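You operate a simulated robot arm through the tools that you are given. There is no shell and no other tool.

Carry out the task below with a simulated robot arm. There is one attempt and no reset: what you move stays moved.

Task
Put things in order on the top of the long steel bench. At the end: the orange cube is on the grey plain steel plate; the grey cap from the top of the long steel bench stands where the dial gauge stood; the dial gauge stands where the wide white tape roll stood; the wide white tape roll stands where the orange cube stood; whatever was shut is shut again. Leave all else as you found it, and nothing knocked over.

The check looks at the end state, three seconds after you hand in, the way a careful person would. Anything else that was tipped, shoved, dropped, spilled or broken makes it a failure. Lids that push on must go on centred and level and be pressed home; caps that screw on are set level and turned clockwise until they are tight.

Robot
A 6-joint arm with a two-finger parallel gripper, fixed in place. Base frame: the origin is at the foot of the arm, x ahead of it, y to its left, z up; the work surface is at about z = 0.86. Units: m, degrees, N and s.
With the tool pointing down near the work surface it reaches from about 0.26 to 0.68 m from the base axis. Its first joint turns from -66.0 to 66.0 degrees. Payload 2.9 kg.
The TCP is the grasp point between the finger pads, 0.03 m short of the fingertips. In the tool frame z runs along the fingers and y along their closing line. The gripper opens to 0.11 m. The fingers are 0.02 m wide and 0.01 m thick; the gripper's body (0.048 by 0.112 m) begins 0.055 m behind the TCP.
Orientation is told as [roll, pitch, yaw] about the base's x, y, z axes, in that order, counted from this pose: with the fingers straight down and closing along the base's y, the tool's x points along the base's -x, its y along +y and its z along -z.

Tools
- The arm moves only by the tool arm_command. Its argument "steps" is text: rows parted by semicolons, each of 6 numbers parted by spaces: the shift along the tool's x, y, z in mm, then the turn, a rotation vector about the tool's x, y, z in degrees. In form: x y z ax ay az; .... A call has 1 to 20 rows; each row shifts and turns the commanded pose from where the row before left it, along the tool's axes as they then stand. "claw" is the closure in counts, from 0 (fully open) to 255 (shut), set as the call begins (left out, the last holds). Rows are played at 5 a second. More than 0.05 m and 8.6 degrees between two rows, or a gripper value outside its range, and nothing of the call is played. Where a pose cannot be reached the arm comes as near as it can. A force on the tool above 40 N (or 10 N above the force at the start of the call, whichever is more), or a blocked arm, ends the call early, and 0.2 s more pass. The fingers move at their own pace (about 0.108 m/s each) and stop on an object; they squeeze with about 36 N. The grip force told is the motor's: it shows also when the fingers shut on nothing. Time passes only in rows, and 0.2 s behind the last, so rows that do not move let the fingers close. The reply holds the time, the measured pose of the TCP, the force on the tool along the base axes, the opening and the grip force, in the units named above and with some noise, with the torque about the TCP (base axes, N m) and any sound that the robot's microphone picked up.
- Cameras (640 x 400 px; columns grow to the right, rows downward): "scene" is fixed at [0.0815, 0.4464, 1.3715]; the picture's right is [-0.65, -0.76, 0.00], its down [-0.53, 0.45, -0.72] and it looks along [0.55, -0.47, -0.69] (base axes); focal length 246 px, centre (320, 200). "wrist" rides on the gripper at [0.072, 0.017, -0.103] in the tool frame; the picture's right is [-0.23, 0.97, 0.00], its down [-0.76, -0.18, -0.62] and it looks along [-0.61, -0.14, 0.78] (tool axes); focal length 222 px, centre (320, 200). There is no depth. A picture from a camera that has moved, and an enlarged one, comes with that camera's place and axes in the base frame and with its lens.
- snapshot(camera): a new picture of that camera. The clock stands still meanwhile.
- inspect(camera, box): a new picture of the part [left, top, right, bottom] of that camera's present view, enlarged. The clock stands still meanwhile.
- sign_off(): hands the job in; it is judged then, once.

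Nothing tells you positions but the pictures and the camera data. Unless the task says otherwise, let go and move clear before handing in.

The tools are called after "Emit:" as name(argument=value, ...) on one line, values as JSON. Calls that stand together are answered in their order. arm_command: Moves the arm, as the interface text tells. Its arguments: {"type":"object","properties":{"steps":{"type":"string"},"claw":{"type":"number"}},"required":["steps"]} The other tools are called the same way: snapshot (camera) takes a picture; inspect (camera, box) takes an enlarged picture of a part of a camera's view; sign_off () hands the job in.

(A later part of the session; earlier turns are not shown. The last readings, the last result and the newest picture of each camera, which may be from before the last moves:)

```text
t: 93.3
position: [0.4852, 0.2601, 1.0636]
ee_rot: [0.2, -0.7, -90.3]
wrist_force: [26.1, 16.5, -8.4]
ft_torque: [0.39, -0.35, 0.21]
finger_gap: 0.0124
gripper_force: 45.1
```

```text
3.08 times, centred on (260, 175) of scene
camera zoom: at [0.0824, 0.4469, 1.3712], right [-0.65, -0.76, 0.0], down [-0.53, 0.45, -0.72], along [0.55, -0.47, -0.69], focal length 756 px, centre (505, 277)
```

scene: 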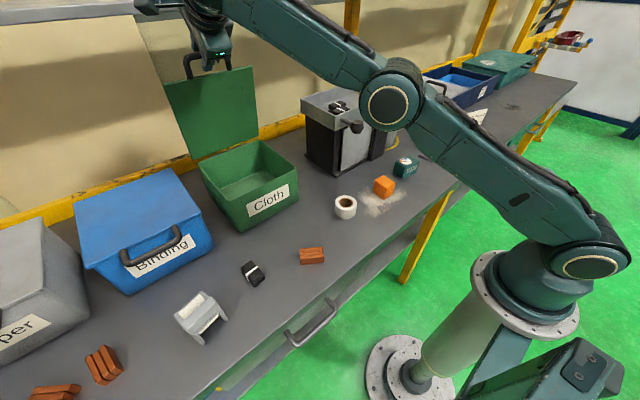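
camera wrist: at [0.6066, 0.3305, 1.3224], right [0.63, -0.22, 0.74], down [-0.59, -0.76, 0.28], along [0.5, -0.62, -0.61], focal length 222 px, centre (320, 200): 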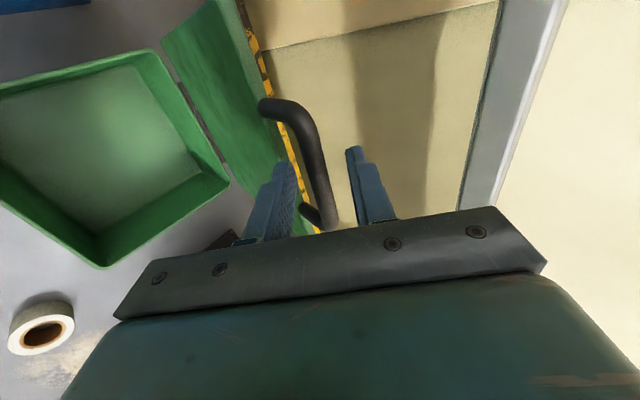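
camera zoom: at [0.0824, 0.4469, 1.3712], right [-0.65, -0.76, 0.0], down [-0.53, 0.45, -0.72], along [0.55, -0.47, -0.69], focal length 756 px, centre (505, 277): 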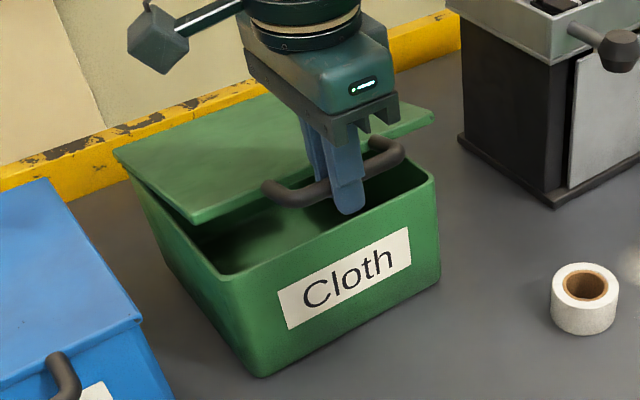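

Emit:
arm_command(steps="0 3 0 0 0 0; 0 -2.4 10.7 0 0 0; 0 -2.4 10.7 0 0 0; 0 -1.8 10.9 0 0 0; 0 -1.6 10.9 0 0 0; 0 -0.9 11 0 0 0; 0 -0.7 8 0 0 0; 0 0 0 0 0 0")

Emit:
inspect(camera="scene", box=[180, 110, 340, 240])

```text
t: 95.1
position: [0.4753, 0.2589, 1.0039]
ee_rot: [0.2, -0.6, -90.1]
wrist_force: [7.4, 16.4, 0.4]
ft_torque: [0.61, -0.18, 0.09]
finger_gap: 0.0125
gripper_force: 45.2
```

```text
3.08 times, centred on (260, 175) of scene
camera zoom: at [0.0817, 0.4468, 1.3713], right [-0.65, -0.76, 0.0], down [-0.53, 0.45, -0.72], along [0.55, -0.47, -0.69], focal length 756 px, centre (505, 277)
```

zoom: 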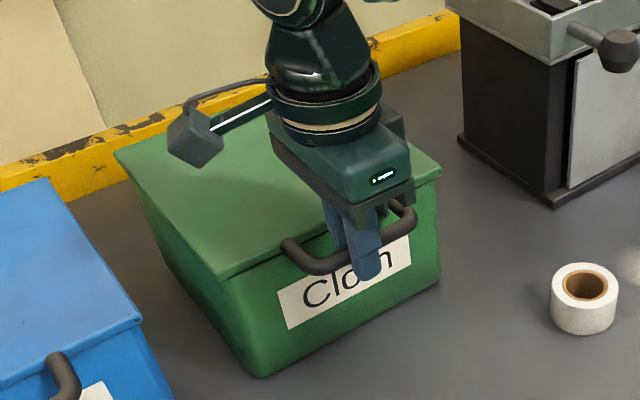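

Nearly shut. I press down in small steps until it seats.

Emit:
arm_command(steps="0 0 3 0 0 0; 0 0 3 0 0 0; 0 0 2 0 0 0; 0 0 0 0 0 0")

Emit:
inspect(camera="scene", box=[200, 140, 310, 230])

```text
t: 96.1
position: [0.4767, 0.2595, 0.9997]
ee_rot: [0.4, -0.4, -90.2]
wrist_force: [0.8, 12.8, 38.2]
ft_torque: [0.11, 0.01, 0.12]
finger_gap: 0.0127
gripper_force: 45.2
```

```text
4.44 times, centred on (255, 185) of scene
camera zoom: at [0.0809, 0.4464, 1.3715], right [-0.65, -0.76, 0.0], down [-0.53, 0.45, -0.72], along [0.55, -0.47, -0.69], focal length 1093 px, centre (609, 267)
```

zoom: 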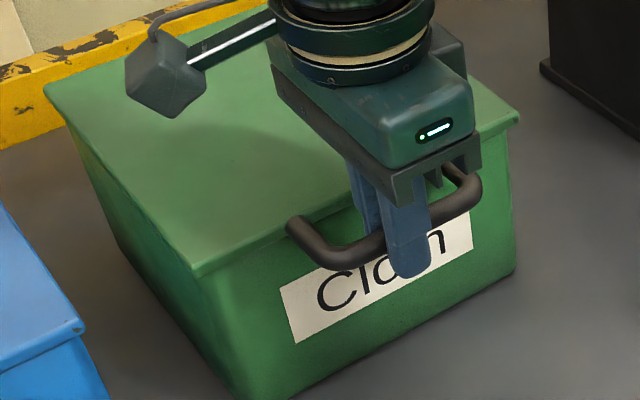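

The lid is pressed home (38 N) and shut. I release the bar, lift off and look at the tape roll from above and further left.

Emit:
arm_command(steps="0 0 0 0 0 0; 0 0 0 0 0 0; 0 0 -20 0 0 0; 0 0 -30 0 0 0; 0 0 -40 0 0 0; 0 0 -40 0 0 0; 0 -20 -30 0 0 0; 0 0 0 0 0 0", claw=172)

Emit:
snapshot(camera="wrist")

Emit:
snapshot(camera="scene")

```text
t: 97.9
position: [0.452, 0.2603, 1.156]
ee_rot: [-0.1, -0.9, -90.2]
wrist_force: [0.1, -0.1, -0.7]
ft_torque: [0.0, -0.03, 0.0]
finger_gap: 0.0358
gripper_force: 0.1
```

```text
taken
camera wrist: at [0.4687, 0.3331, 1.2573], right [0.97, -0.23, 0.0], down [-0.18, -0.75, 0.63], along [-0.14, -0.62, -0.77], focal length 222 px, centre (320, 200)
```

wrist: 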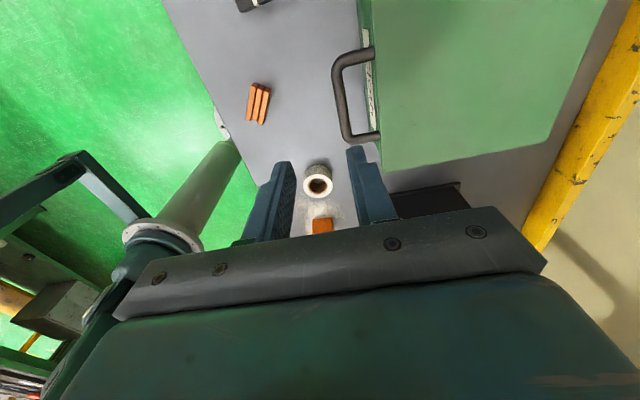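

```text
taken
```

scene: 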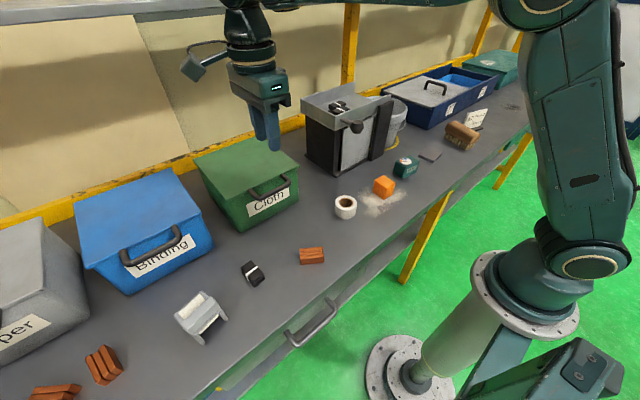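

I still need the cap. I take a close look at the grey object at the left, (0.38, 0.51), from short range before trying other containers.

Emit:
arm_command(steps="0 0 0 0 0 -8; 0 0 0 0 0 -8; 0 0 0 0 0 -8; 0 0 0 0 0 -8; 0 0 0 0 0 -8; 0 0 0 0 0 -8; 0 0 0 0 0 -8; 0 0 0 0 0 -8; 0 0 0 0 0 -8; 0 0 0 0 0 -8; 0 0 0 0 0 -8; 0 0 0 0 0 -2; 0 0 0 0 0 0", claw=0)

Emit:
arm_command(steps="30 35 0 0 0 0; 30 35 0 0 0 0; 30 35 0 0 0 0; 30 35 0 0 0 0; 20 35 10 0 0 0; 0 35 20 0 0 0; 0 20 30 0 0 0; 0 0 0 0 0 0")

Emit:
snapshot(camera="wrist")

```text
t: 100.7
position: [0.4545, 0.2624, 1.1543]
ee_rot: [-0.7, 0.0, -0.2]
wrist_force: [0.1, 0.0, 0.3]
ft_torque: [-0.01, 0.01, 0.0]
finger_gap: 0.11
gripper_force: 0.1
```

```text
t: 102.5
position: [0.3135, 0.4899, 1.089]
ee_rot: [-0.7, -0.1, -0.2]
wrist_force: [0.3, 0.3, 0.6]
ft_torque: [-0.01, -0.03, 0.01]
finger_gap: 0.1099
gripper_force: 0.1
```

```text
taken
camera wrist: at [0.2412, 0.5073, 1.1908], right [0.23, 0.97, -0.01], down [0.76, -0.17, 0.62], along [0.61, -0.15, -0.78], focal length 222 px, centre (320, 200)
```

wrist: 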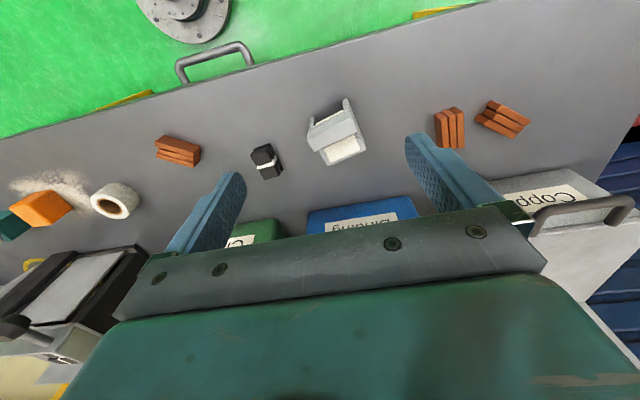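

Emit:
inspect(camera="wrist", box=[290, 85, 390, 175])

Emit:
inspect(camera="wrist", box=[60, 160, 170, 240])

Emit:
inspect(camera="wrist", box=[120, 20, 300, 140])

```text
4.44 times, centred on (340, 130) of wrist
camera zoom: at [0.2412, 0.5073, 1.1908], right [0.23, 0.97, -0.01], down [0.76, -0.17, 0.62], along [0.61, -0.15, -0.78], focal length 987 px, centre (231, 511)
```

zoom: 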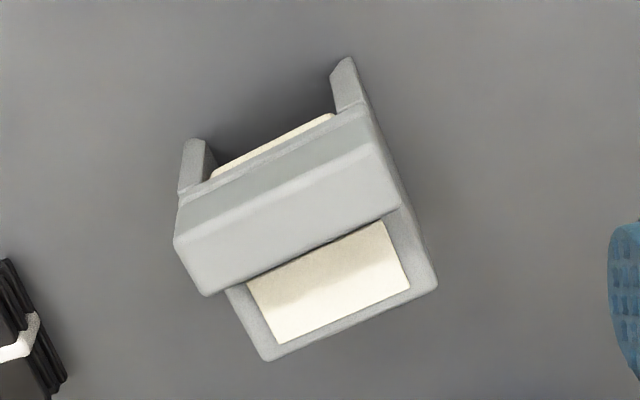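

```text
5.00 times, centred on (115, 200) of wrist
camera zoom: at [0.2412, 0.5073, 1.1908], right [0.23, 0.97, -0.01], down [0.76, -0.17, 0.62], along [0.61, -0.15, -0.78], focal length 1111 px, centre (1345, 200)
```

zoom: 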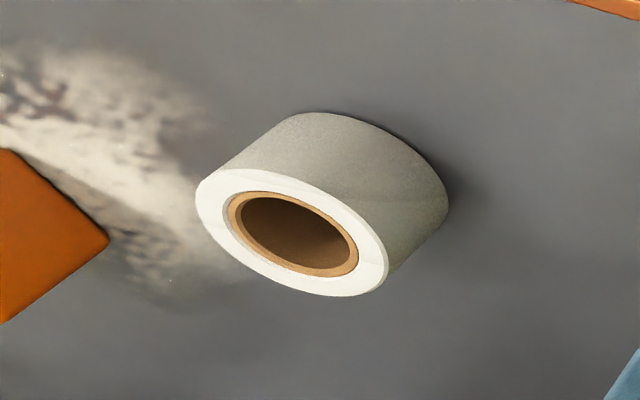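

```text
3.33 times, centred on (210, 80) of wrist
camera zoom: at [0.2412, 0.5073, 1.1908], right [0.23, 0.97, -0.01], down [0.76, -0.17, 0.62], along [0.61, -0.15, -0.78], focal length 740 px, centre (687, 600)
```

zoom: 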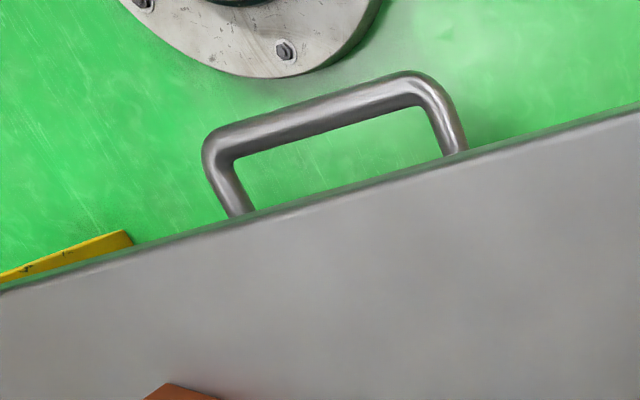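

That object is not a cap. Next I try to see inside the machine through its open right side, looking over the bucket.

Emit:
arm_command(steps="0 -40 -15 0 0 0; 0 -45 -15 0 0 0; 0 -45 -15 0 0 0; 0 -45 -15 0 0 0; 0 -45 -15 0 0 0; 0 -45 -15 0 0 0; 0 -45 -15 0 0 0; 0 -45 0 0 0 0; 0 -45 0 0 0 0; 0 -45 0 0 0 0; 0 -45 0 0 0 0; 0 -45 0 0 0 0; 0 -45 0 0 0 0; 0 -45 0 0 0 0; 0 -45 0 0 0 0; 0 -45 0 0 0 0; 0 -45 0 0 0 0; 0 -45 0 0 0 0; 0 0 0 0 0 0")

Emit:
arm_command(steps="-20 0 0 0 0 -8; -20 0 0 0 0 -8; 0 0 0 0 0 -8; 0 0 0 0 0 -8; 0 0 0 0 0 -8; 0 0 0 0 0 -8; 0 0 0 0 0 -8; 0 0 0 0 0 -8; 0 0 0 0 0 -8; 0 0 0 0 0 -8; 0 0 0 0 0 -8; 0 0 0 0 0 0")

```text
t: 106.5
position: [0.3105, -0.3143, 1.2079]
ee_rot: [-0.7, 0.1, -0.1]
wrist_force: [0.3, 0.2, -0.1]
ft_torque: [-0.03, -0.02, 0.0]
finger_gap: 0.1101
gripper_force: 0.0
```

```text
t: 109.1
position: [0.3525, -0.3101, 1.2079]
ee_rot: [0.0, 0.8, 87.8]
wrist_force: [-1.2, 0.6, 0.8]
ft_torque: [0.01, -0.02, -0.02]
finger_gap: 0.1099
gripper_force: 0.2
```

Emit:
arm_command(steps="0 0 40 0 0 0; 0 0 40 0 0 0; 0 0 40 0 0 0; 0 0 30 0 0 0; 5 -35 0 0 0 0; 5 -35 0 0 0 0; 5 -35 0 0 0 0; 5 -30 0 0 0 0; 5 -25 0 0 0 0; 0 0 0 0 0 0", claw=150)

Emit:
snapshot(camera="wrist")

Emit:
snapshot(camera="scene")

```text
t: 111.3
position: [0.5139, -0.3428, 1.0559]
ee_rot: [0.0, 0.7, 87.9]
wrist_force: [0.6, -0.2, -0.4]
ft_torque: [-0.02, 0.02, 0.0]
finger_gap: 0.0453
gripper_force: 0.0
```

```text
taken
camera wrist: at [0.4943, -0.4149, 1.1585], right [-0.96, 0.26, 0.0], down [0.21, 0.76, 0.61], along [0.16, 0.59, -0.79], focal length 222 px, centre (320, 200)
```

wrist: 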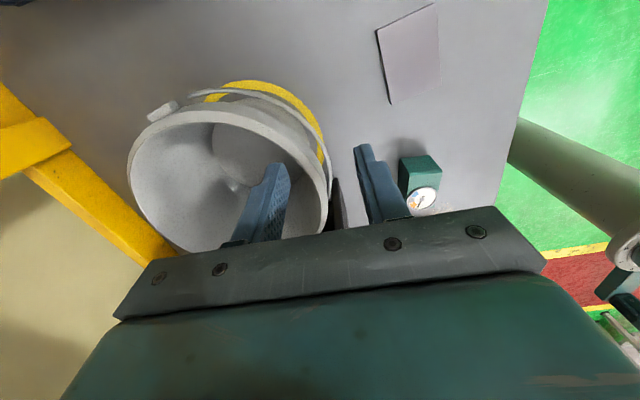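

```text
taken
```

scene: 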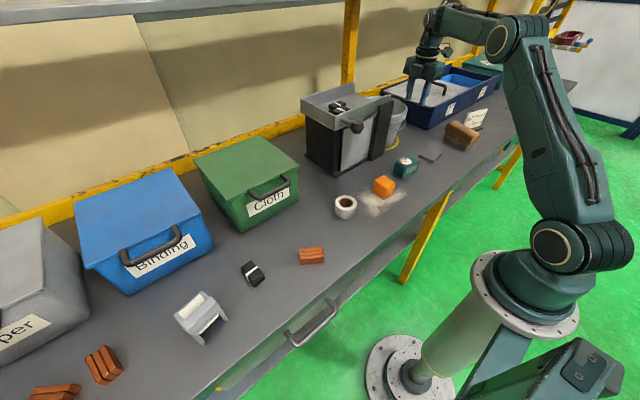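

There is something small at the bottom of the bucket. I zoom in.

Emit:
inspect(camera="wrist", box=[120, 70, 350, 250])

Emit:
inspect(camera="wrist", box=[190, 140, 290, 220])

```text
2.22 times, centred on (235, 160) of wrist
camera zoom: at [0.4943, -0.4149, 1.1585], right [-0.96, 0.26, 0.0], down [0.21, 0.76, 0.61], along [0.16, 0.59, -0.79], focal length 494 px, centre (509, 289)
```

zoom: 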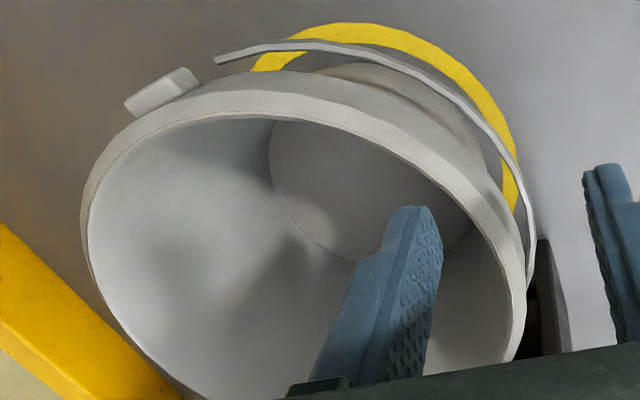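

```text
5.00 times, centred on (240, 180) of wrist
camera zoom: at [0.4943, -0.4149, 1.1585], right [-0.96, 0.26, 0.0], down [0.21, 0.76, 0.61], along [0.16, 0.59, -0.79], focal length 1111 px, centre (720, 300)
```

zoom: 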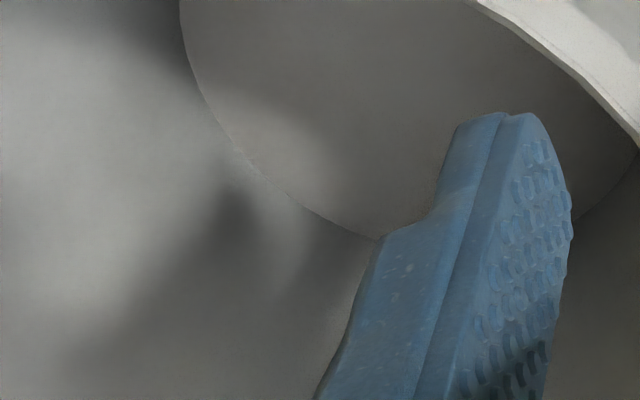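

Only shadows in the bucket, so it is empty. I tilt the camera flatter to look into the machine's side opening.

Emit:
arm_command(steps="-15 15 -15 0 0 0; -20 15 -10 0 0 0; -28 14 -10 0 0 0; 0 0 0 0 -8 0; 0 0 0 0 -8 0; 0 0 0 0 -8 0; 0 0 0 0 -8 0; 0 0 0 0 0 0")

Emit:
snapshot(camera="wrist")

Emit:
inspect(camera="wrist", box=[200, 60, 440, 220])

```text
t: 113.1
position: [0.4191, -0.2608, 1.0446]
ee_rot: [-0.7, -26.8, 87.9]
wrist_force: [-0.9, -1.1, -0.4]
ft_torque: [-0.01, -0.02, 0.01]
finger_gap: 0.0452
gripper_force: 0.0
out of reach, approached as far as the arm can: row 5, 6, 7
```

```text
taken
camera wrist: at [0.3961, -0.3725, 1.1033], right [-0.97, 0.24, 0.09], down [0.18, 0.39, 0.9], along [0.18, 0.89, -0.42], focal length 222 px, centre (320, 200)
```

wrist: 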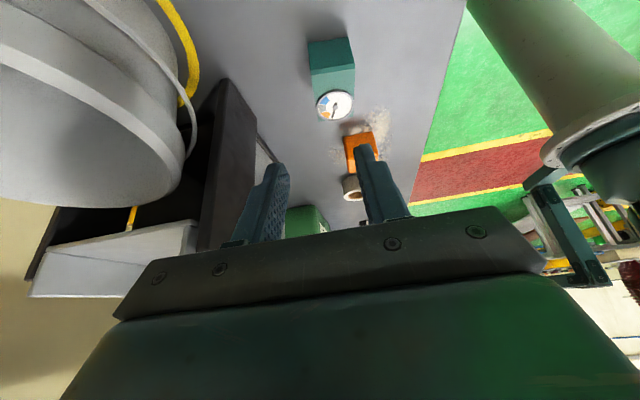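

```text
2.50 times, centred on (320, 140) of wrist
camera zoom: at [0.3961, -0.3725, 1.1033], right [-0.97, 0.24, 0.09], down [0.18, 0.39, 0.9], along [0.18, 0.89, -0.42], focal length 555 px, centre (320, 350)
```

zoom: 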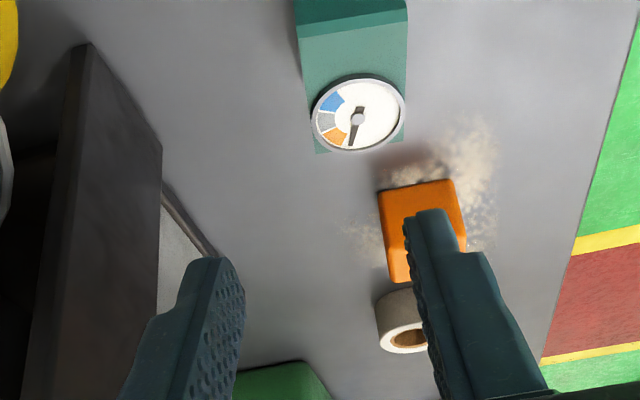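

Emit:
inspect(camera="wrist", box=[20, 90, 260, 300])

```text
1.90 times, centred on (140, 195) of wrist
camera zoom: at [0.3961, -0.3725, 1.1033], right [-0.97, 0.24, 0.09], down [0.18, 0.39, 0.9], along [0.18, 0.89, -0.42], focal length 423 px, centre (663, 210)
```

zoom: 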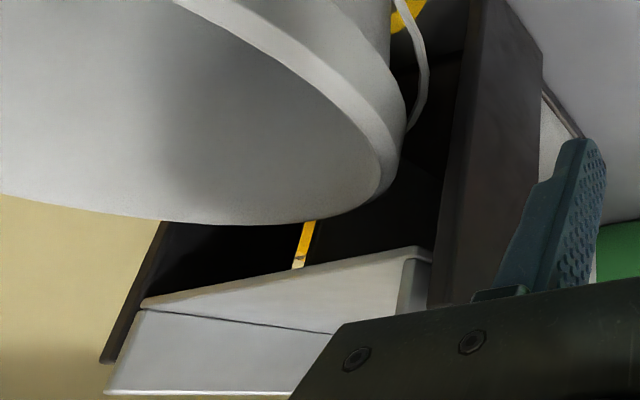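

The machine's inside is dark and half hidden by the bucket. I go back to the front to study the light-grey panel close up.

Emit:
arm_command(steps="0 0 -10 0 7 0; 0 0 -20 0 7 0; 0 0 -20 0 7 0; 0 0 -20 0 6 0; 0 20 -30 0 0 0; 0 20 -20 0 0 0; 0 0 0 0 0 0")

Emit:
arm_command(steps="0 0 0 0 0 8; 0 0 0 0 0 8; 0 0 0 0 0 8; 0 0 0 0 0 8; 0 0 0 0 0 8; 0 0 0 0 0 8; 0 0 0 0 0 8; 0 0 0 0 0 8; 0 0 0 0 0 8; 0 0 0 0 0 8; 0 0 0 0 0 8; 0 0 0 0 0 0")

```text
t: 114.7
position: [0.3761, -0.2769, 1.1623]
ee_rot: [-0.6, 0.0, 87.7]
wrist_force: [0.1, 0.2, 0.7]
ft_torque: [0.01, -0.03, 0.01]
finger_gap: 0.0455
gripper_force: 0.0
```

```text
t: 117.3
position: [0.377, -0.2773, 1.1618]
ee_rot: [-0.2, -0.4, -0.4]
wrist_force: [0.3, 0.3, -0.1]
ft_torque: [0.0, -0.02, -0.01]
finger_gap: 0.0453
gripper_force: 0.0
```

Emit:
arm_command(steps="0 45 0 0 0 0; 0 45 0 0 0 0; 0 45 0 0 0 0; 0 40 0 0 0 0; 0 0 0 0 -8 0; 0 0 0 0 -8 0; 0 0 0 0 -8 0; 0 0 0 0 -8 0; 13 0 30 0 0 0; 13 0 30 0 0 0; 13 0 30 0 0 0; 0 0 0 0 0 0")

Emit:
snapshot(camera="wrist")

Emit:
inspect(camera="wrist", box=[140, 20, 440, 220])

```text
t: 119.9
position: [0.3924, -0.0996, 1.0649]
ee_rot: [-0.2, -32.5, -0.1]
wrist_force: [0.0, 0.4, -0.7]
ft_torque: [0.02, 0.01, 0.0]
finger_gap: 0.0453
gripper_force: 0.1
```

```text
taken
camera wrist: at [0.2764, -0.0837, 1.1115], right [0.2, 0.97, 0.12], down [0.31, -0.18, 0.94], along [0.93, -0.15, -0.33], focal length 222 px, centre (320, 200)
```

wrist: 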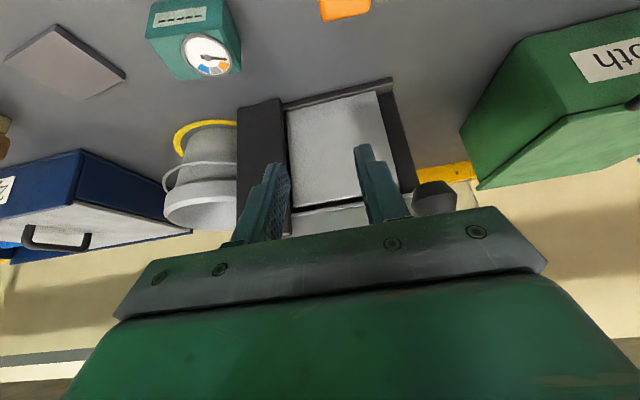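

```text
2.00 times, centred on (290, 120) of wrist
camera zoom: at [0.2764, -0.0837, 1.1115], right [0.2, 0.97, 0.12], down [0.31, -0.18, 0.94], along [0.93, -0.15, -0.33], focal length 444 px, centre (380, 360)
```

zoom: 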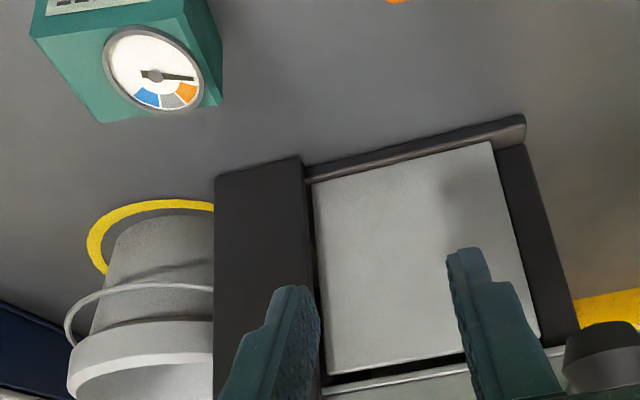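

Emit:
arm_command(steps="0 0 -30 0 8 0; 0 0 -30 0 8 0; 0 0 -30 0 8 0; 0 0 -20 0 8 0; 20 30 0 0 0 0; 20 40 0 0 0 0; 20 40 0 0 0 0; 0 40 0 0 0 0; 0 0 0 0 0 0")

Emit:
inspect(camera="scene", box=[330, 100, 400, 150])

Emit:
inspect(camera="scene", box=[300, 80, 360, 130])

Emit:
snapshot(camera="wrist")

```text
t: 121.9
position: [0.2943, 0.0477, 1.1629]
ee_rot: [-0.2, -0.5, -0.4]
wrist_force: [0.4, 0.3, 0.1]
ft_torque: [0.02, -0.02, -0.05]
finger_gap: 0.0452
gripper_force: 0.1
```

```text
8.00 times, centred on (365, 125) of scene
camera zoom: at [0.0815, 0.4464, 1.3715], right [-0.65, -0.76, 0.0], down [-0.53, 0.45, -0.72], along [0.55, -0.47, -0.69], focal length 1967 px, centre (-40, 800)
```

zoom: 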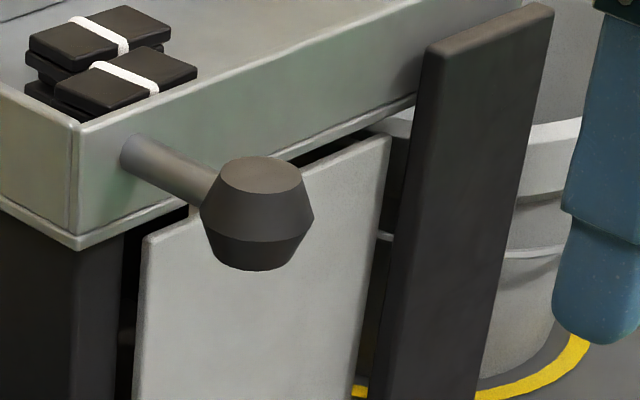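

```text
8.00 times, centred on (330, 105) of scene
camera zoom: at [0.0815, 0.4464, 1.3715], right [-0.65, -0.76, 0.0], down [-0.53, 0.45, -0.72], along [0.55, -0.47, -0.69], focal length 1967 px, centre (240, 960)
```

zoom: 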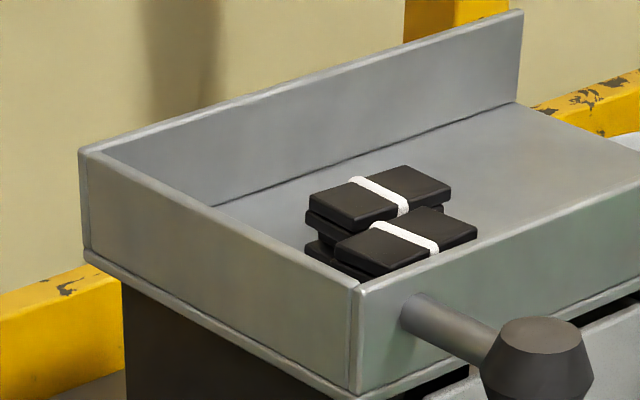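

```text
taken
camera wrist: at [0.221, 0.0646, 1.2649], right [0.23, 0.97, 0.0], down [0.76, -0.18, 0.63], along [0.61, -0.15, -0.78], focal length 222 px, centre (320, 200)
```

wrist: 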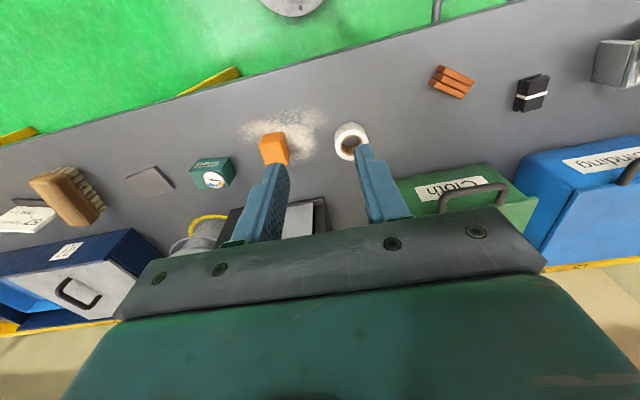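

Emit:
inspect(camera="scene", box=[328, 125, 358, 150])

Emit:
inspect(camera="scene", box=[328, 145, 362, 182])

Emit:
inspect(camera="scene", box=[355, 110, 400, 170])

```text
16.00 times, centred on (343, 138) of scene
camera zoom: at [0.0815, 0.4464, 1.3715], right [-0.65, -0.76, 0.0], down [-0.53, 0.45, -0.72], along [0.55, -0.47, -0.69], focal length 3934 px, centre (-48, 1200)
```

zoom: 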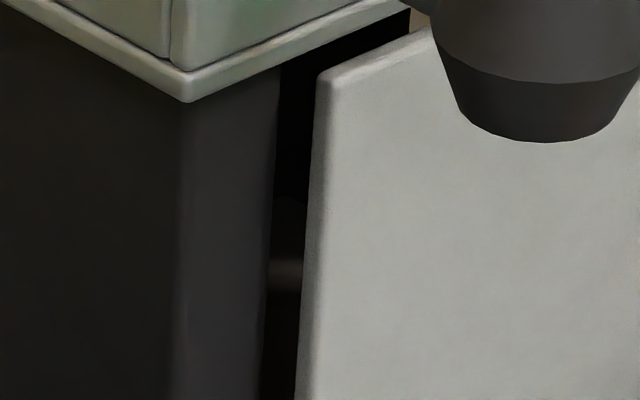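

```text
10.81 times, centred on (345, 164) of scene
camera zoom: at [0.0815, 0.4464, 1.3715], right [-0.65, -0.76, 0.0], down [-0.53, 0.45, -0.72], along [0.55, -0.47, -0.69], focal length 2658 px, centre (50, 595)
```

zoom: 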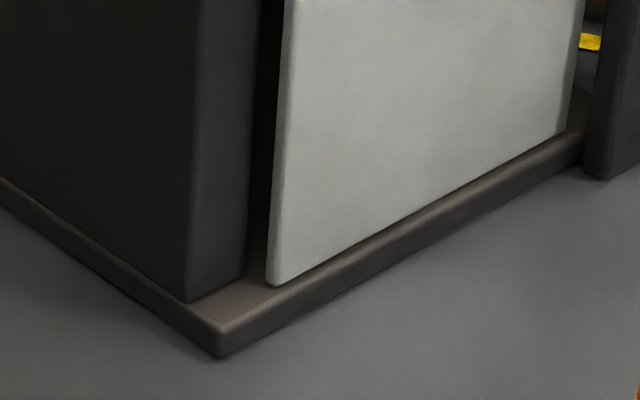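

```text
6.67 times, centred on (378, 140) of scene
camera zoom: at [0.0815, 0.4464, 1.3715], right [-0.65, -0.76, 0.0], down [-0.53, 0.45, -0.72], along [0.55, -0.47, -0.69], focal length 1639 px, centre (-63, 600)
```

zoom: 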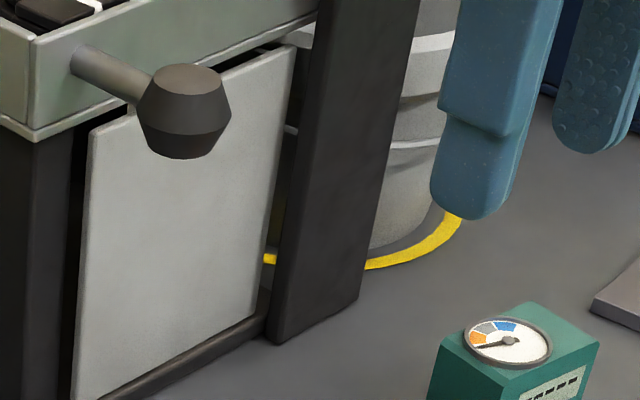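

I see nothing new at the machine, and the green bin was empty. The blue "Binding" bin is the next shut container within reach; its bar is near (0.479, 0.504, 0.993) and yawed about 10°. I go there with a tilted tool.

Emit:
arm_command(steps="0 40 0 0 0 8; 0 40 0 0 0 8; 0 40 0 0 0 8; 0 40 0 0 0 8; 0 40 0 0 0 8; 0 0 0 0 0 8; 0 0 0 0 0 8; 0 0 0 0 0 8; 0 0 0 0 0 8; 0 0 0 0 0 8; 0 0 0 0 0 0")

```text
t: 124.3
position: [0.3495, 0.237, 1.1652]
ee_rot: [0.4, -0.2, -80.4]
wrist_force: [-0.2, 0.1, -0.4]
ft_torque: [0.01, -0.03, -0.01]
finger_gap: 0.0452
gripper_force: 0.0
```

Emit:
arm_command(steps="40 9 0 0 0 0; 40 9 0 0 0 0; 40 9 0 0 0 0; 30 8 0 0 0 0; 0 0 0 -7.5 0 0; 0 0 0 -7.5 0 0; 0 0 0 -7.5 0 0; 0 0 0 -7.5 0 0; 0 0 0 0 7 0; 0 0 0 0 7 0; 0 0 0 0 7 0; 0 0 0 0 7 0; 0 0 0 0 7 0; 0 0 0 0 0 0")

Emit:
snapshot(camera="wrist")

Emit:
snapshot(camera="scene")

```text
t: 127.3
position: [0.3589, 0.3898, 1.1652]
ee_rot: [35.7, 29.6, -60.8]
wrist_force: [-0.6, -0.7, 0.1]
ft_torque: [0.0, 0.02, 0.02]
finger_gap: 0.0455
gripper_force: 0.0
```

```text
taken
camera wrist: at [0.3103, 0.3804, 1.2804], right [0.92, -0.03, 0.38], down [-0.02, -1.0, -0.02], along [0.38, 0.01, -0.92], focal length 222 px, centre (320, 200)
```

wrist: 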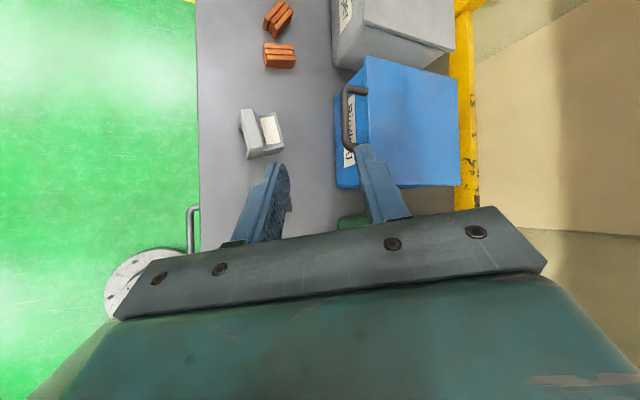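

```text
taken
```

scene: 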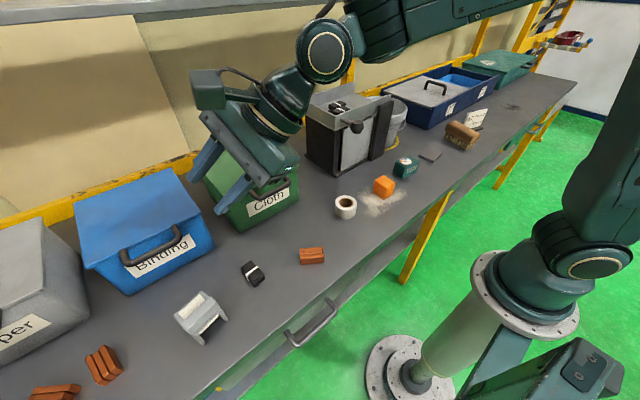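

This overhead view shows the blue bar runs straight along y at x≈0.475, from y≈0.47 to 0.545. I re-aim the tool: closing along x and leaning 40° outward along y only.

Emit:
arm_command(steps="0 0 0 0 -7 0; 0 0 0 0 -7 0; 0 0 0 0 -7 0; 0 0 0 0 -7 0; 0 0 0 0 -7 0; 0 0 0 7.5 0 0; 0 0 0 7.5 0 0; 0 0 0 7.5 0 0; 0 0 0 7.5 0 0; 0 0 0 0 0 5; 0 0 0 0 0 4.6; 0 0 0 0 8 0; 0 0 0 0 8 0; 0 0 0 0 8 0; 0 0 0 0 8 0; 0 0 0 0 8 0; 0 0 0 0 0 0", claw=172)

Emit:
snapshot(camera="wrist")

```text
t: 130.9
position: [0.3576, 0.3907, 1.1636]
ee_rot: [0.6, 39.9, -89.5]
wrist_force: [0.1, 0.2, -0.3]
ft_torque: [-0.03, 0.02, 0.0]
finger_gap: 0.0358
gripper_force: 0.1
```

```text
taken
camera wrist: at [0.3738, 0.3784, 1.2889], right [0.98, -0.17, -0.14], down [-0.18, -0.98, -0.01], along [-0.13, 0.04, -0.99], focal length 222 px, centre (320, 200)
```

wrist: 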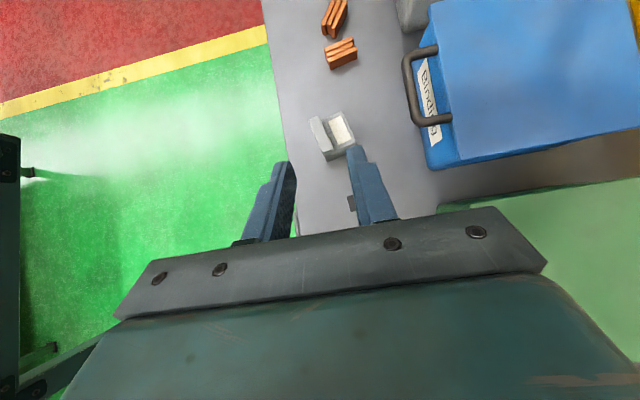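

Emit:
arm_command(steps="0 39 0 0 0 0; 0 39 0 0 0 0; 0 39 0 0 0 0; -5.5 0 32 0 0 0; -5.5 0 32 0 0 0; -5.5 0 32 0 0 0; -5.5 0 30 0 0 0; 0 0 0 0 0 0")

Emit:
snapshot(camera="wrist")

Emit:
inspect(camera="scene", box=[80, 140, 260, 280])

```text
t: 132.7
position: [0.4749, 0.456, 1.0558]
ee_rot: [0.5, 39.7, -89.5]
wrist_force: [0.2, -0.5, 0.2]
ft_torque: [0.01, 0.01, -0.01]
finger_gap: 0.0359
gripper_force: 0.1
```

```text
taken
camera wrist: at [0.4902, 0.4436, 1.1794], right [0.98, -0.17, -0.14], down [-0.18, -0.98, -0.01], along [-0.13, 0.03, -0.99], focal length 222 px, centre (320, 200)
```

wrist: 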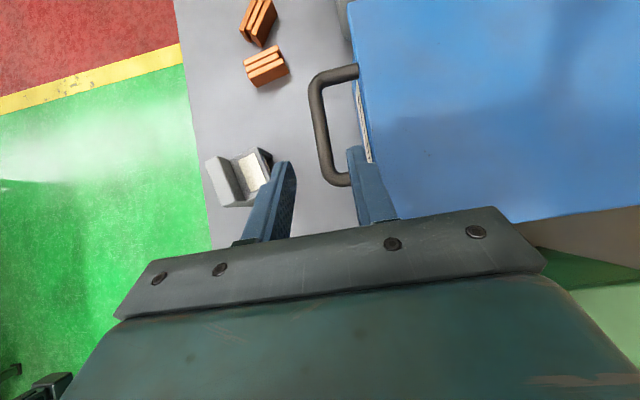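

```text
2.86 times, centred on (170, 210) of scene
camera zoom: at [0.0815, 0.4464, 1.3715], right [-0.65, -0.76, 0.0], down [-0.53, 0.45, -0.72], along [0.55, -0.47, -0.69], focal length 702 px, centre (749, 171)
```

zoom: 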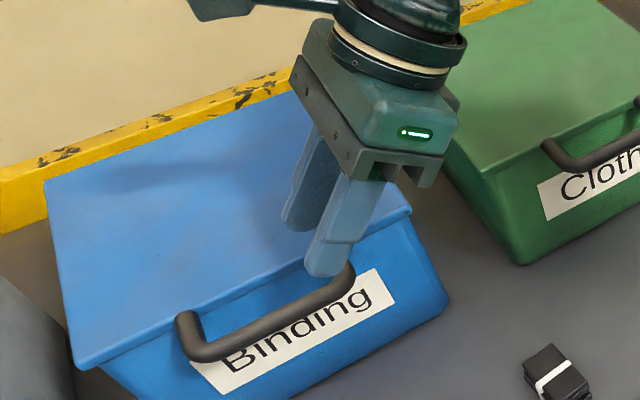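

Alignment looks right. I advance along the tool axis onto the bar and grip.

Emit:
arm_command(steps="0 1.5 20 0 0 0; 0 0 20 0 0 0; 0 0 20 0 0 0; 0 0 20 0 0 0; 0 0 0 0 0 0")

Emit:
inspect(camera="wrist", box=[220, 60, 420, 220])

```text
t: 133.9
position: [0.4782, 0.5076, 0.9939]
ee_rot: [0.6, 39.9, -89.5]
wrist_force: [0.4, 0.2, 0.0]
ft_torque: [-0.02, 0.01, 0.02]
finger_gap: 0.0358
gripper_force: 0.0
```

```text
2.50 times, centred on (320, 140) of wrist
camera zoom: at [0.4945, 0.4955, 1.118], right [0.98, -0.17, -0.14], down [-0.18, -0.98, -0.01], along [-0.13, 0.04, -0.99], focal length 555 px, centre (320, 350)
```

zoom: 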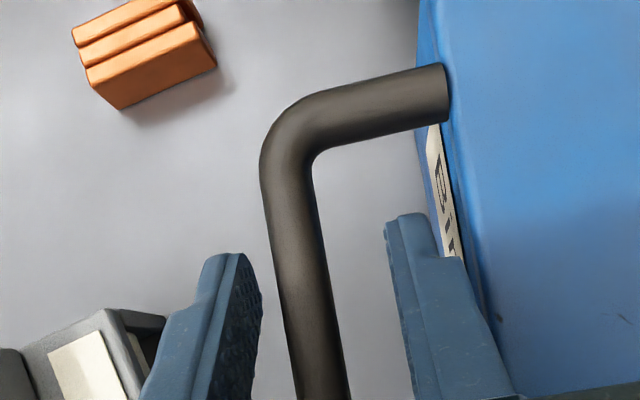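

Emit:
arm_command(steps="0 -2 0 0 0 0; 0 0 0 0 0 0; 0 0 0 0 0 0; 0 0 0 0 0 0", claw=255)

```text
t: 134.9
position: [0.4764, 0.5066, 0.9932]
ee_rot: [0.6, 39.8, -89.5]
wrist_force: [-1.5, 11.3, -2.7]
ft_torque: [-1.1, 0.12, -0.15]
finger_gap: 0.0129
gripper_force: 45.0
```

Emit:
arm_command(steps="1.3 0 -1.5 0 0 0; 1.3 0 -1.5 0 0 0; 1.3 0.2 -1.5 0 0 0; 0 0 0 0 0 0")

Emit:
arm_command(steps="3.5 0.2 -4.2 0 0 0; 3.5 0.3 -4.2 0 0 0; 3.5 0.4 -4.2 0 0 0; 3.5 0.5 -4.2 0 0 0; 3.5 0.6 -4.2 0 0 0; 3.5 0.7 -4.2 0 0 0; 0 0 0 0 0 0")

```text
t: 135.9
position: [0.4758, 0.5069, 1.0005]
ee_rot: [0.6, 39.9, -89.4]
wrist_force: [-6.7, 15.5, -2.3]
ft_torque: [-0.75, 0.16, -0.28]
finger_gap: 0.0126
gripper_force: 44.9
```

```text
t: 137.5
position: [0.4796, 0.5054, 1.0331]
ee_rot: [0.6, 39.9, -89.5]
wrist_force: [8.0, 22.1, -4.0]
ft_torque: [0.1, 0.13, -0.04]
finger_gap: 0.0126
gripper_force: 45.3
```

Emit:
arm_command(steps="5 1.8 -2.9 0 0 0; 4.5 1.2 -3.2 0 0 0; 3.5 1.2 -4.1 0 0 0; 3.4 1.3 -4.1 0 0 0; 3.4 1.4 -4.1 0 0 0; 3.4 1.5 -4.1 0 0 0; 3.4 1.6 -4.1 0 0 0; 3.4 1.7 -4 0 0 0; 3.3 1.8 -4 0 0 0; 3.3 1.9 -4 0 0 0; 0 0 0 0 0 0")

Emit:
inspect(camera="scene", box=[60, 120, 260, 300])

```text
t: 138.4
position: [0.4819, 0.5063, 1.0473]
ee_rot: [0.2, 39.3, -89.6]
wrist_force: [-9.4, -11.2, 1.8]
ft_torque: [1.0, -0.07, -0.28]
finger_gap: 0.0129
gripper_force: 45.4
stopped in row 4: the force on the tool passed its limit at 42 N (the readings are from after the stop); the commanded pose is now the measured one
```

```text
2.22 times, centred on (160, 210) of scene
camera zoom: at [0.0812, 0.446, 1.3716], right [-0.65, -0.76, 0.0], down [-0.53, 0.45, -0.72], along [0.55, -0.47, -0.69], focal length 546 px, centre (676, 178)
```

zoom: 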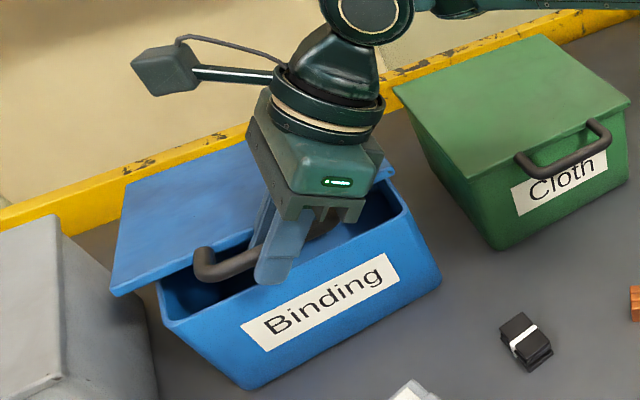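

Emit:
arm_command(steps="3.4 0.3 -4.1 0 0 0; 3.4 1.0 -4.1 0 0 0; 3.4 1.4 -4.1 0 0 0; 3.4 1.5 -4 0 0 0; 3.4 1.6 -4 0 0 0; 3.4 1.7 -4 0 0 0; 0 0 0 0 0 0")

Emit:
arm_command(steps="3.3 1.8 -4 0 0 0; 3.3 1.9 -4 0 0 0; 3.3 2 -4 0 0 0; 3.3 2.1 -3.9 0 0 0; 3.2 2.2 -3.9 0 0 0; 3.2 2.3 -3.9 0 0 0; 0 0 0 0 0 0")

Emit:
inspect(camera="scene", box=[60, 120, 260, 300])

```text
t: 140.0
position: [0.4908, 0.5067, 1.0774]
ee_rot: [0.4, 39.3, -89.8]
wrist_force: [16.7, -4.7, -9.0]
ft_torque: [-1.28, -0.03, 0.11]
finger_gap: 0.0128
gripper_force: 44.8
```

```text
t: 140.4
position: [0.492, 0.5059, 1.0782]
ee_rot: [0.5, 39.6, -90.2]
wrist_force: [14.0, 11.1, -5.4]
ft_torque: [-0.22, -0.21, 0.52]
finger_gap: 0.0129
gripper_force: 45.0
out of reach, approached as far as the arm can: row 1, 2
stopped in row 2: the force on the tool passed its limit at 46 N (the readings are from after the stop); the commanded pose is now the measured one
```

```text
2.22 times, centred on (160, 210) of scene
camera zoom: at [0.0819, 0.4468, 1.3713], right [-0.65, -0.76, 0.0], down [-0.53, 0.45, -0.72], along [0.55, -0.47, -0.69], focal length 546 px, centre (676, 178)
```

zoom: 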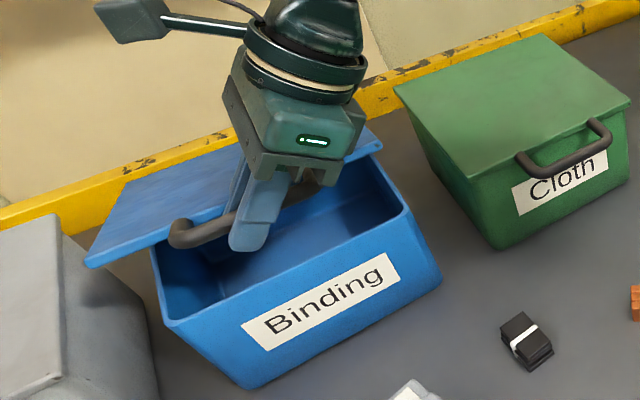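

The blue lid is open about 20° and staying; I'm at the reach limit with this tilt. I roll the tool about the bar to gain reach, then keep lifting.

Emit:
arm_command(steps="0 0 0 -3 0 -2.6; 0 0 0 -3 0 -2.6; 0 0 0 -3 0 -2.6; 0 0 0 -3 0 -2.6; 0 0 0 0 0 0")

```text
t: 141.6
position: [0.4901, 0.5078, 1.0813]
ee_rot: [20.8, 37.6, -76.8]
wrist_force: [-1.1, 6.8, -2.6]
ft_torque: [-0.28, 0.14, -0.26]
finger_gap: 0.0127
gripper_force: 44.5
```

Emit:
arm_command(steps="5.6 6.9 -6.7 -2.3 0 -1.9; 5.2 7.6 -6.2 -2.3 0 -1.9; 4.7 8.4 -5.6 -2.3 0 -1.9; 4.1 9 -4.9 -2.3 0 -1.9; 0 0 0 0 0 0")

Emit:
arm_command(steps="3.6 9.6 -4.2 -2.3 0 -1.9; 2.9 10.1 -3.5 -2.3 0 -1.9; 2.3 10.5 -2.7 -2.3 0 -1.9; 1.6 10.8 -1.9 -2.3 0 -1.9; 0 0 0 0 0 0")

Emit:
inspect(camera="scene", box=[60, 100, 260, 300])

Emit:
snapshot(camera="wrist")

```text
t: 142.8
position: [0.508, 0.5057, 1.1217]
ee_rot: [34.9, 34.2, -68.5]
wrist_force: [-3.0, 12.3, -0.4]
ft_torque: [0.36, 0.11, 0.11]
finger_gap: 0.0128
gripper_force: 45.4
```

```text
t: 144.0
position: [0.5354, 0.5056, 1.1571]
ee_rot: [47.5, 29.0, -61.9]
wrist_force: [-6.6, 5.1, 2.5]
ft_torque: [0.28, 0.21, 0.28]
finger_gap: 0.0125
gripper_force: 45.1
```

```text
2.00 times, centred on (160, 200) of scene
camera zoom: at [0.0813, 0.4465, 1.3715], right [-0.65, -0.76, 0.0], down [-0.53, 0.45, -0.72], along [0.55, -0.47, -0.69], focal length 492 px, centre (640, 200)
```

zoom: 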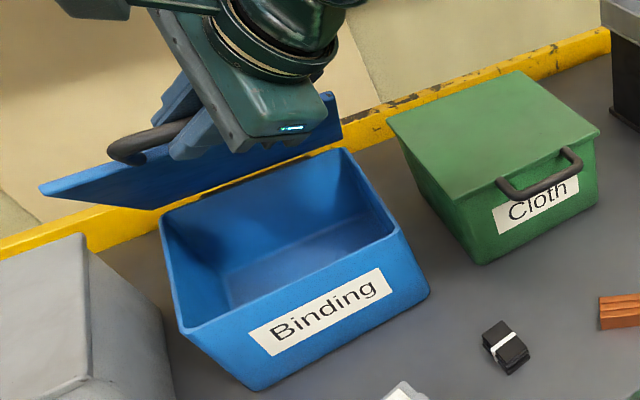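

```text
taken
camera wrist: at [0.467, 0.495, 1.262], right [0.84, -0.17, 0.52], down [-0.13, -0.98, -0.12], along [0.53, 0.03, -0.85], focal length 222 px, centre (320, 200)
```

wrist: 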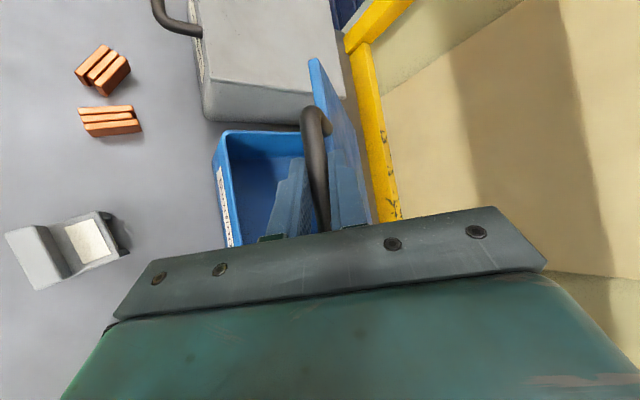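

The blue bin's back floor and left part look empty too. I raise the lid further to see the rest.

Emit:
arm_command(steps="1 11 -1.1 -2.3 0 -1.9; 0.3 11.1 -0.4 -2.3 0 -1.9; -0.4 11 0.5 -2.3 0 -1.9; -1.1 11 1.3 -2.3 0 -1.9; -1.7 10.8 2.1 -2.3 0 -1.9; -2.4 10.4 2.9 -2.3 0 -1.9; 0 0 0 0 0 0")

Emit:
inspect(camera="scene", box=[60, 100, 260, 300])

Emit:
snapshot(camera="wrist")

```text
t: 145.6
position: [0.5856, 0.5057, 1.1993]
ee_rot: [64.3, 19.6, -55.1]
wrist_force: [-1.1, -1.5, -1.6]
ft_torque: [-0.15, 0.14, -0.14]
finger_gap: 0.0132
gripper_force: 45.3
```

```text
2.00 times, centred on (160, 200) of scene
camera zoom: at [0.0815, 0.4463, 1.3715], right [-0.65, -0.76, 0.0], down [-0.53, 0.45, -0.72], along [0.55, -0.47, -0.69], focal length 492 px, centre (640, 200)
```

zoom: 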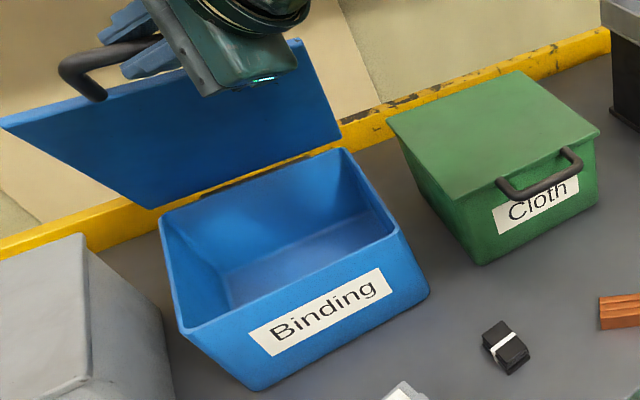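

```text
taken
camera wrist: at [0.4871, 0.4951, 1.2793], right [0.64, -0.17, 0.75], down [-0.09, -0.98, -0.15], along [0.77, 0.03, -0.64], focal length 222 px, centre (320, 200)
```

wrist: 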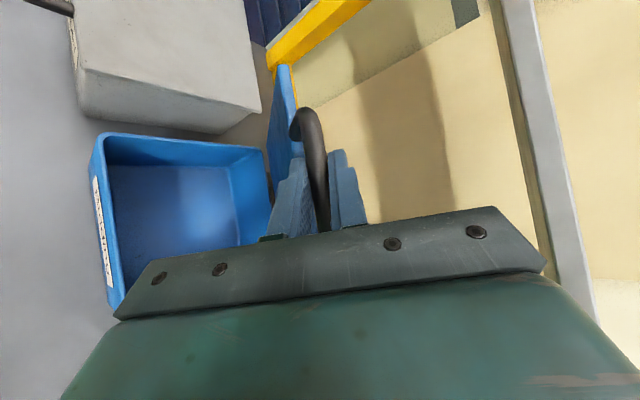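

Emit:
arm_command(steps="0 0 0 0 0 0; 0 0 0 0 0 0; 0 0 -15 0 0 0; 0 0 -20 0 0 0; 0 0 -25 0 0 0; 0 0 -25 0 0 0; 0 0 0 0 0 0", claw=172)

Emit:
snapshot(camera="wrist")

```text
t: 147.2
position: [0.5279, 0.4506, 1.2349]
ee_rot: [64.2, 19.6, -55.1]
wrist_force: [-0.2, 0.3, 0.5]
ft_torque: [0.03, 0.02, -0.04]
finger_gap: 0.0358
gripper_force: 0.2
```

```text
taken
camera wrist: at [0.4306, 0.4395, 1.3141], right [0.64, -0.17, 0.75], down [-0.09, -0.98, -0.15], along [0.76, 0.03, -0.64], focal length 222 px, centre (320, 200)
```

wrist: 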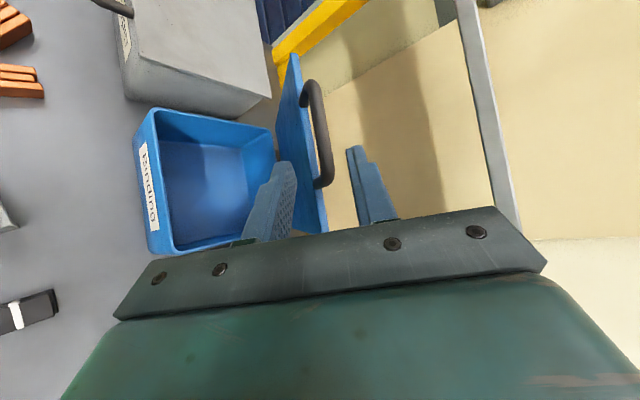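

The blue bin is completely empty as well. I shut it again by re-gripping the bar and retracing the arc.

Emit:
arm_command(steps="0 0 25 0 0 0; 0 0 25 0 0 0; 0 0 20 0 0 0; 0 0 15 0 0 0; 0 0 0 0 0 0")

Emit:
arm_command(steps="0 0 0 0 0 0; 0 0 0 0 0 0; 0 0 0 0 0 0", claw=255)

```text
t: 148.4
position: [0.5835, 0.5069, 1.1988]
ee_rot: [64.2, 19.7, -55.1]
wrist_force: [-1.2, 0.2, -1.1]
ft_torque: [-0.01, 0.02, 0.0]
finger_gap: 0.0359
gripper_force: 0.1
```

```text
t: 149.2
position: [0.5837, 0.5072, 1.1985]
ee_rot: [64.3, 19.5, -55.0]
wrist_force: [-2.0, 0.1, 0.6]
ft_torque: [0.03, -0.03, -0.13]
finger_gap: 0.0128
gripper_force: 45.0
```

Emit:
arm_command(steps="0 0 0 2.3 0 1.9; 2.4 -10.4 -2.9 2.3 0 1.9; 1.7 -10.8 -2.1 2.3 0 1.9; 1.1 -11 -1.3 2.3 0 1.9; 0.4 -11 -0.5 2.3 0 1.9; -0.3 -11.1 0.4 2.3 0 1.9; -1 -11 1.1 2.3 0 1.9; 0 0 0 0 0 0")

Emit:
arm_command(steps="-1.6 -10.8 1.9 2.3 0 1.9; -2.3 -10.5 2.7 2.3 0 1.9; -2.9 -10.1 3.5 2.3 0 1.9; -3.6 -9.6 4.2 2.3 0 1.9; 0 0 0 0 0 0")

Emit:
arm_command(steps="-4.1 -9 4.9 2.3 0 1.9; -4.7 -8.4 5.6 2.3 0 1.9; -5.2 -7.6 6.2 2.3 0 1.9; -5.6 -6.9 6.7 0 0 0; 0 0 0 0 0 0")

```text
t: 151.0
position: [0.5357, 0.5057, 1.1564]
ee_rot: [44.3, 30.4, -63.6]
wrist_force: [-4.5, -1.4, 5.0]
ft_torque: [0.55, -0.19, 0.26]
finger_gap: 0.0128
gripper_force: 45.1
```

```text
t: 152.2
position: [0.5097, 0.5054, 1.1202]
ee_rot: [31.2, 35.1, -70.7]
wrist_force: [-4.2, -3.0, 2.1]
ft_torque: [0.46, -0.19, 0.09]
finger_gap: 0.013
gripper_force: 44.9
```

```text
t: 153.4
position: [0.4921, 0.5055, 1.0812]
ee_rot: [20.6, 37.7, -77.0]
wrist_force: [-0.2, 1.0, -0.5]
ft_torque: [0.53, -0.1, 0.13]
finger_gap: 0.0127
gripper_force: 45.5
```

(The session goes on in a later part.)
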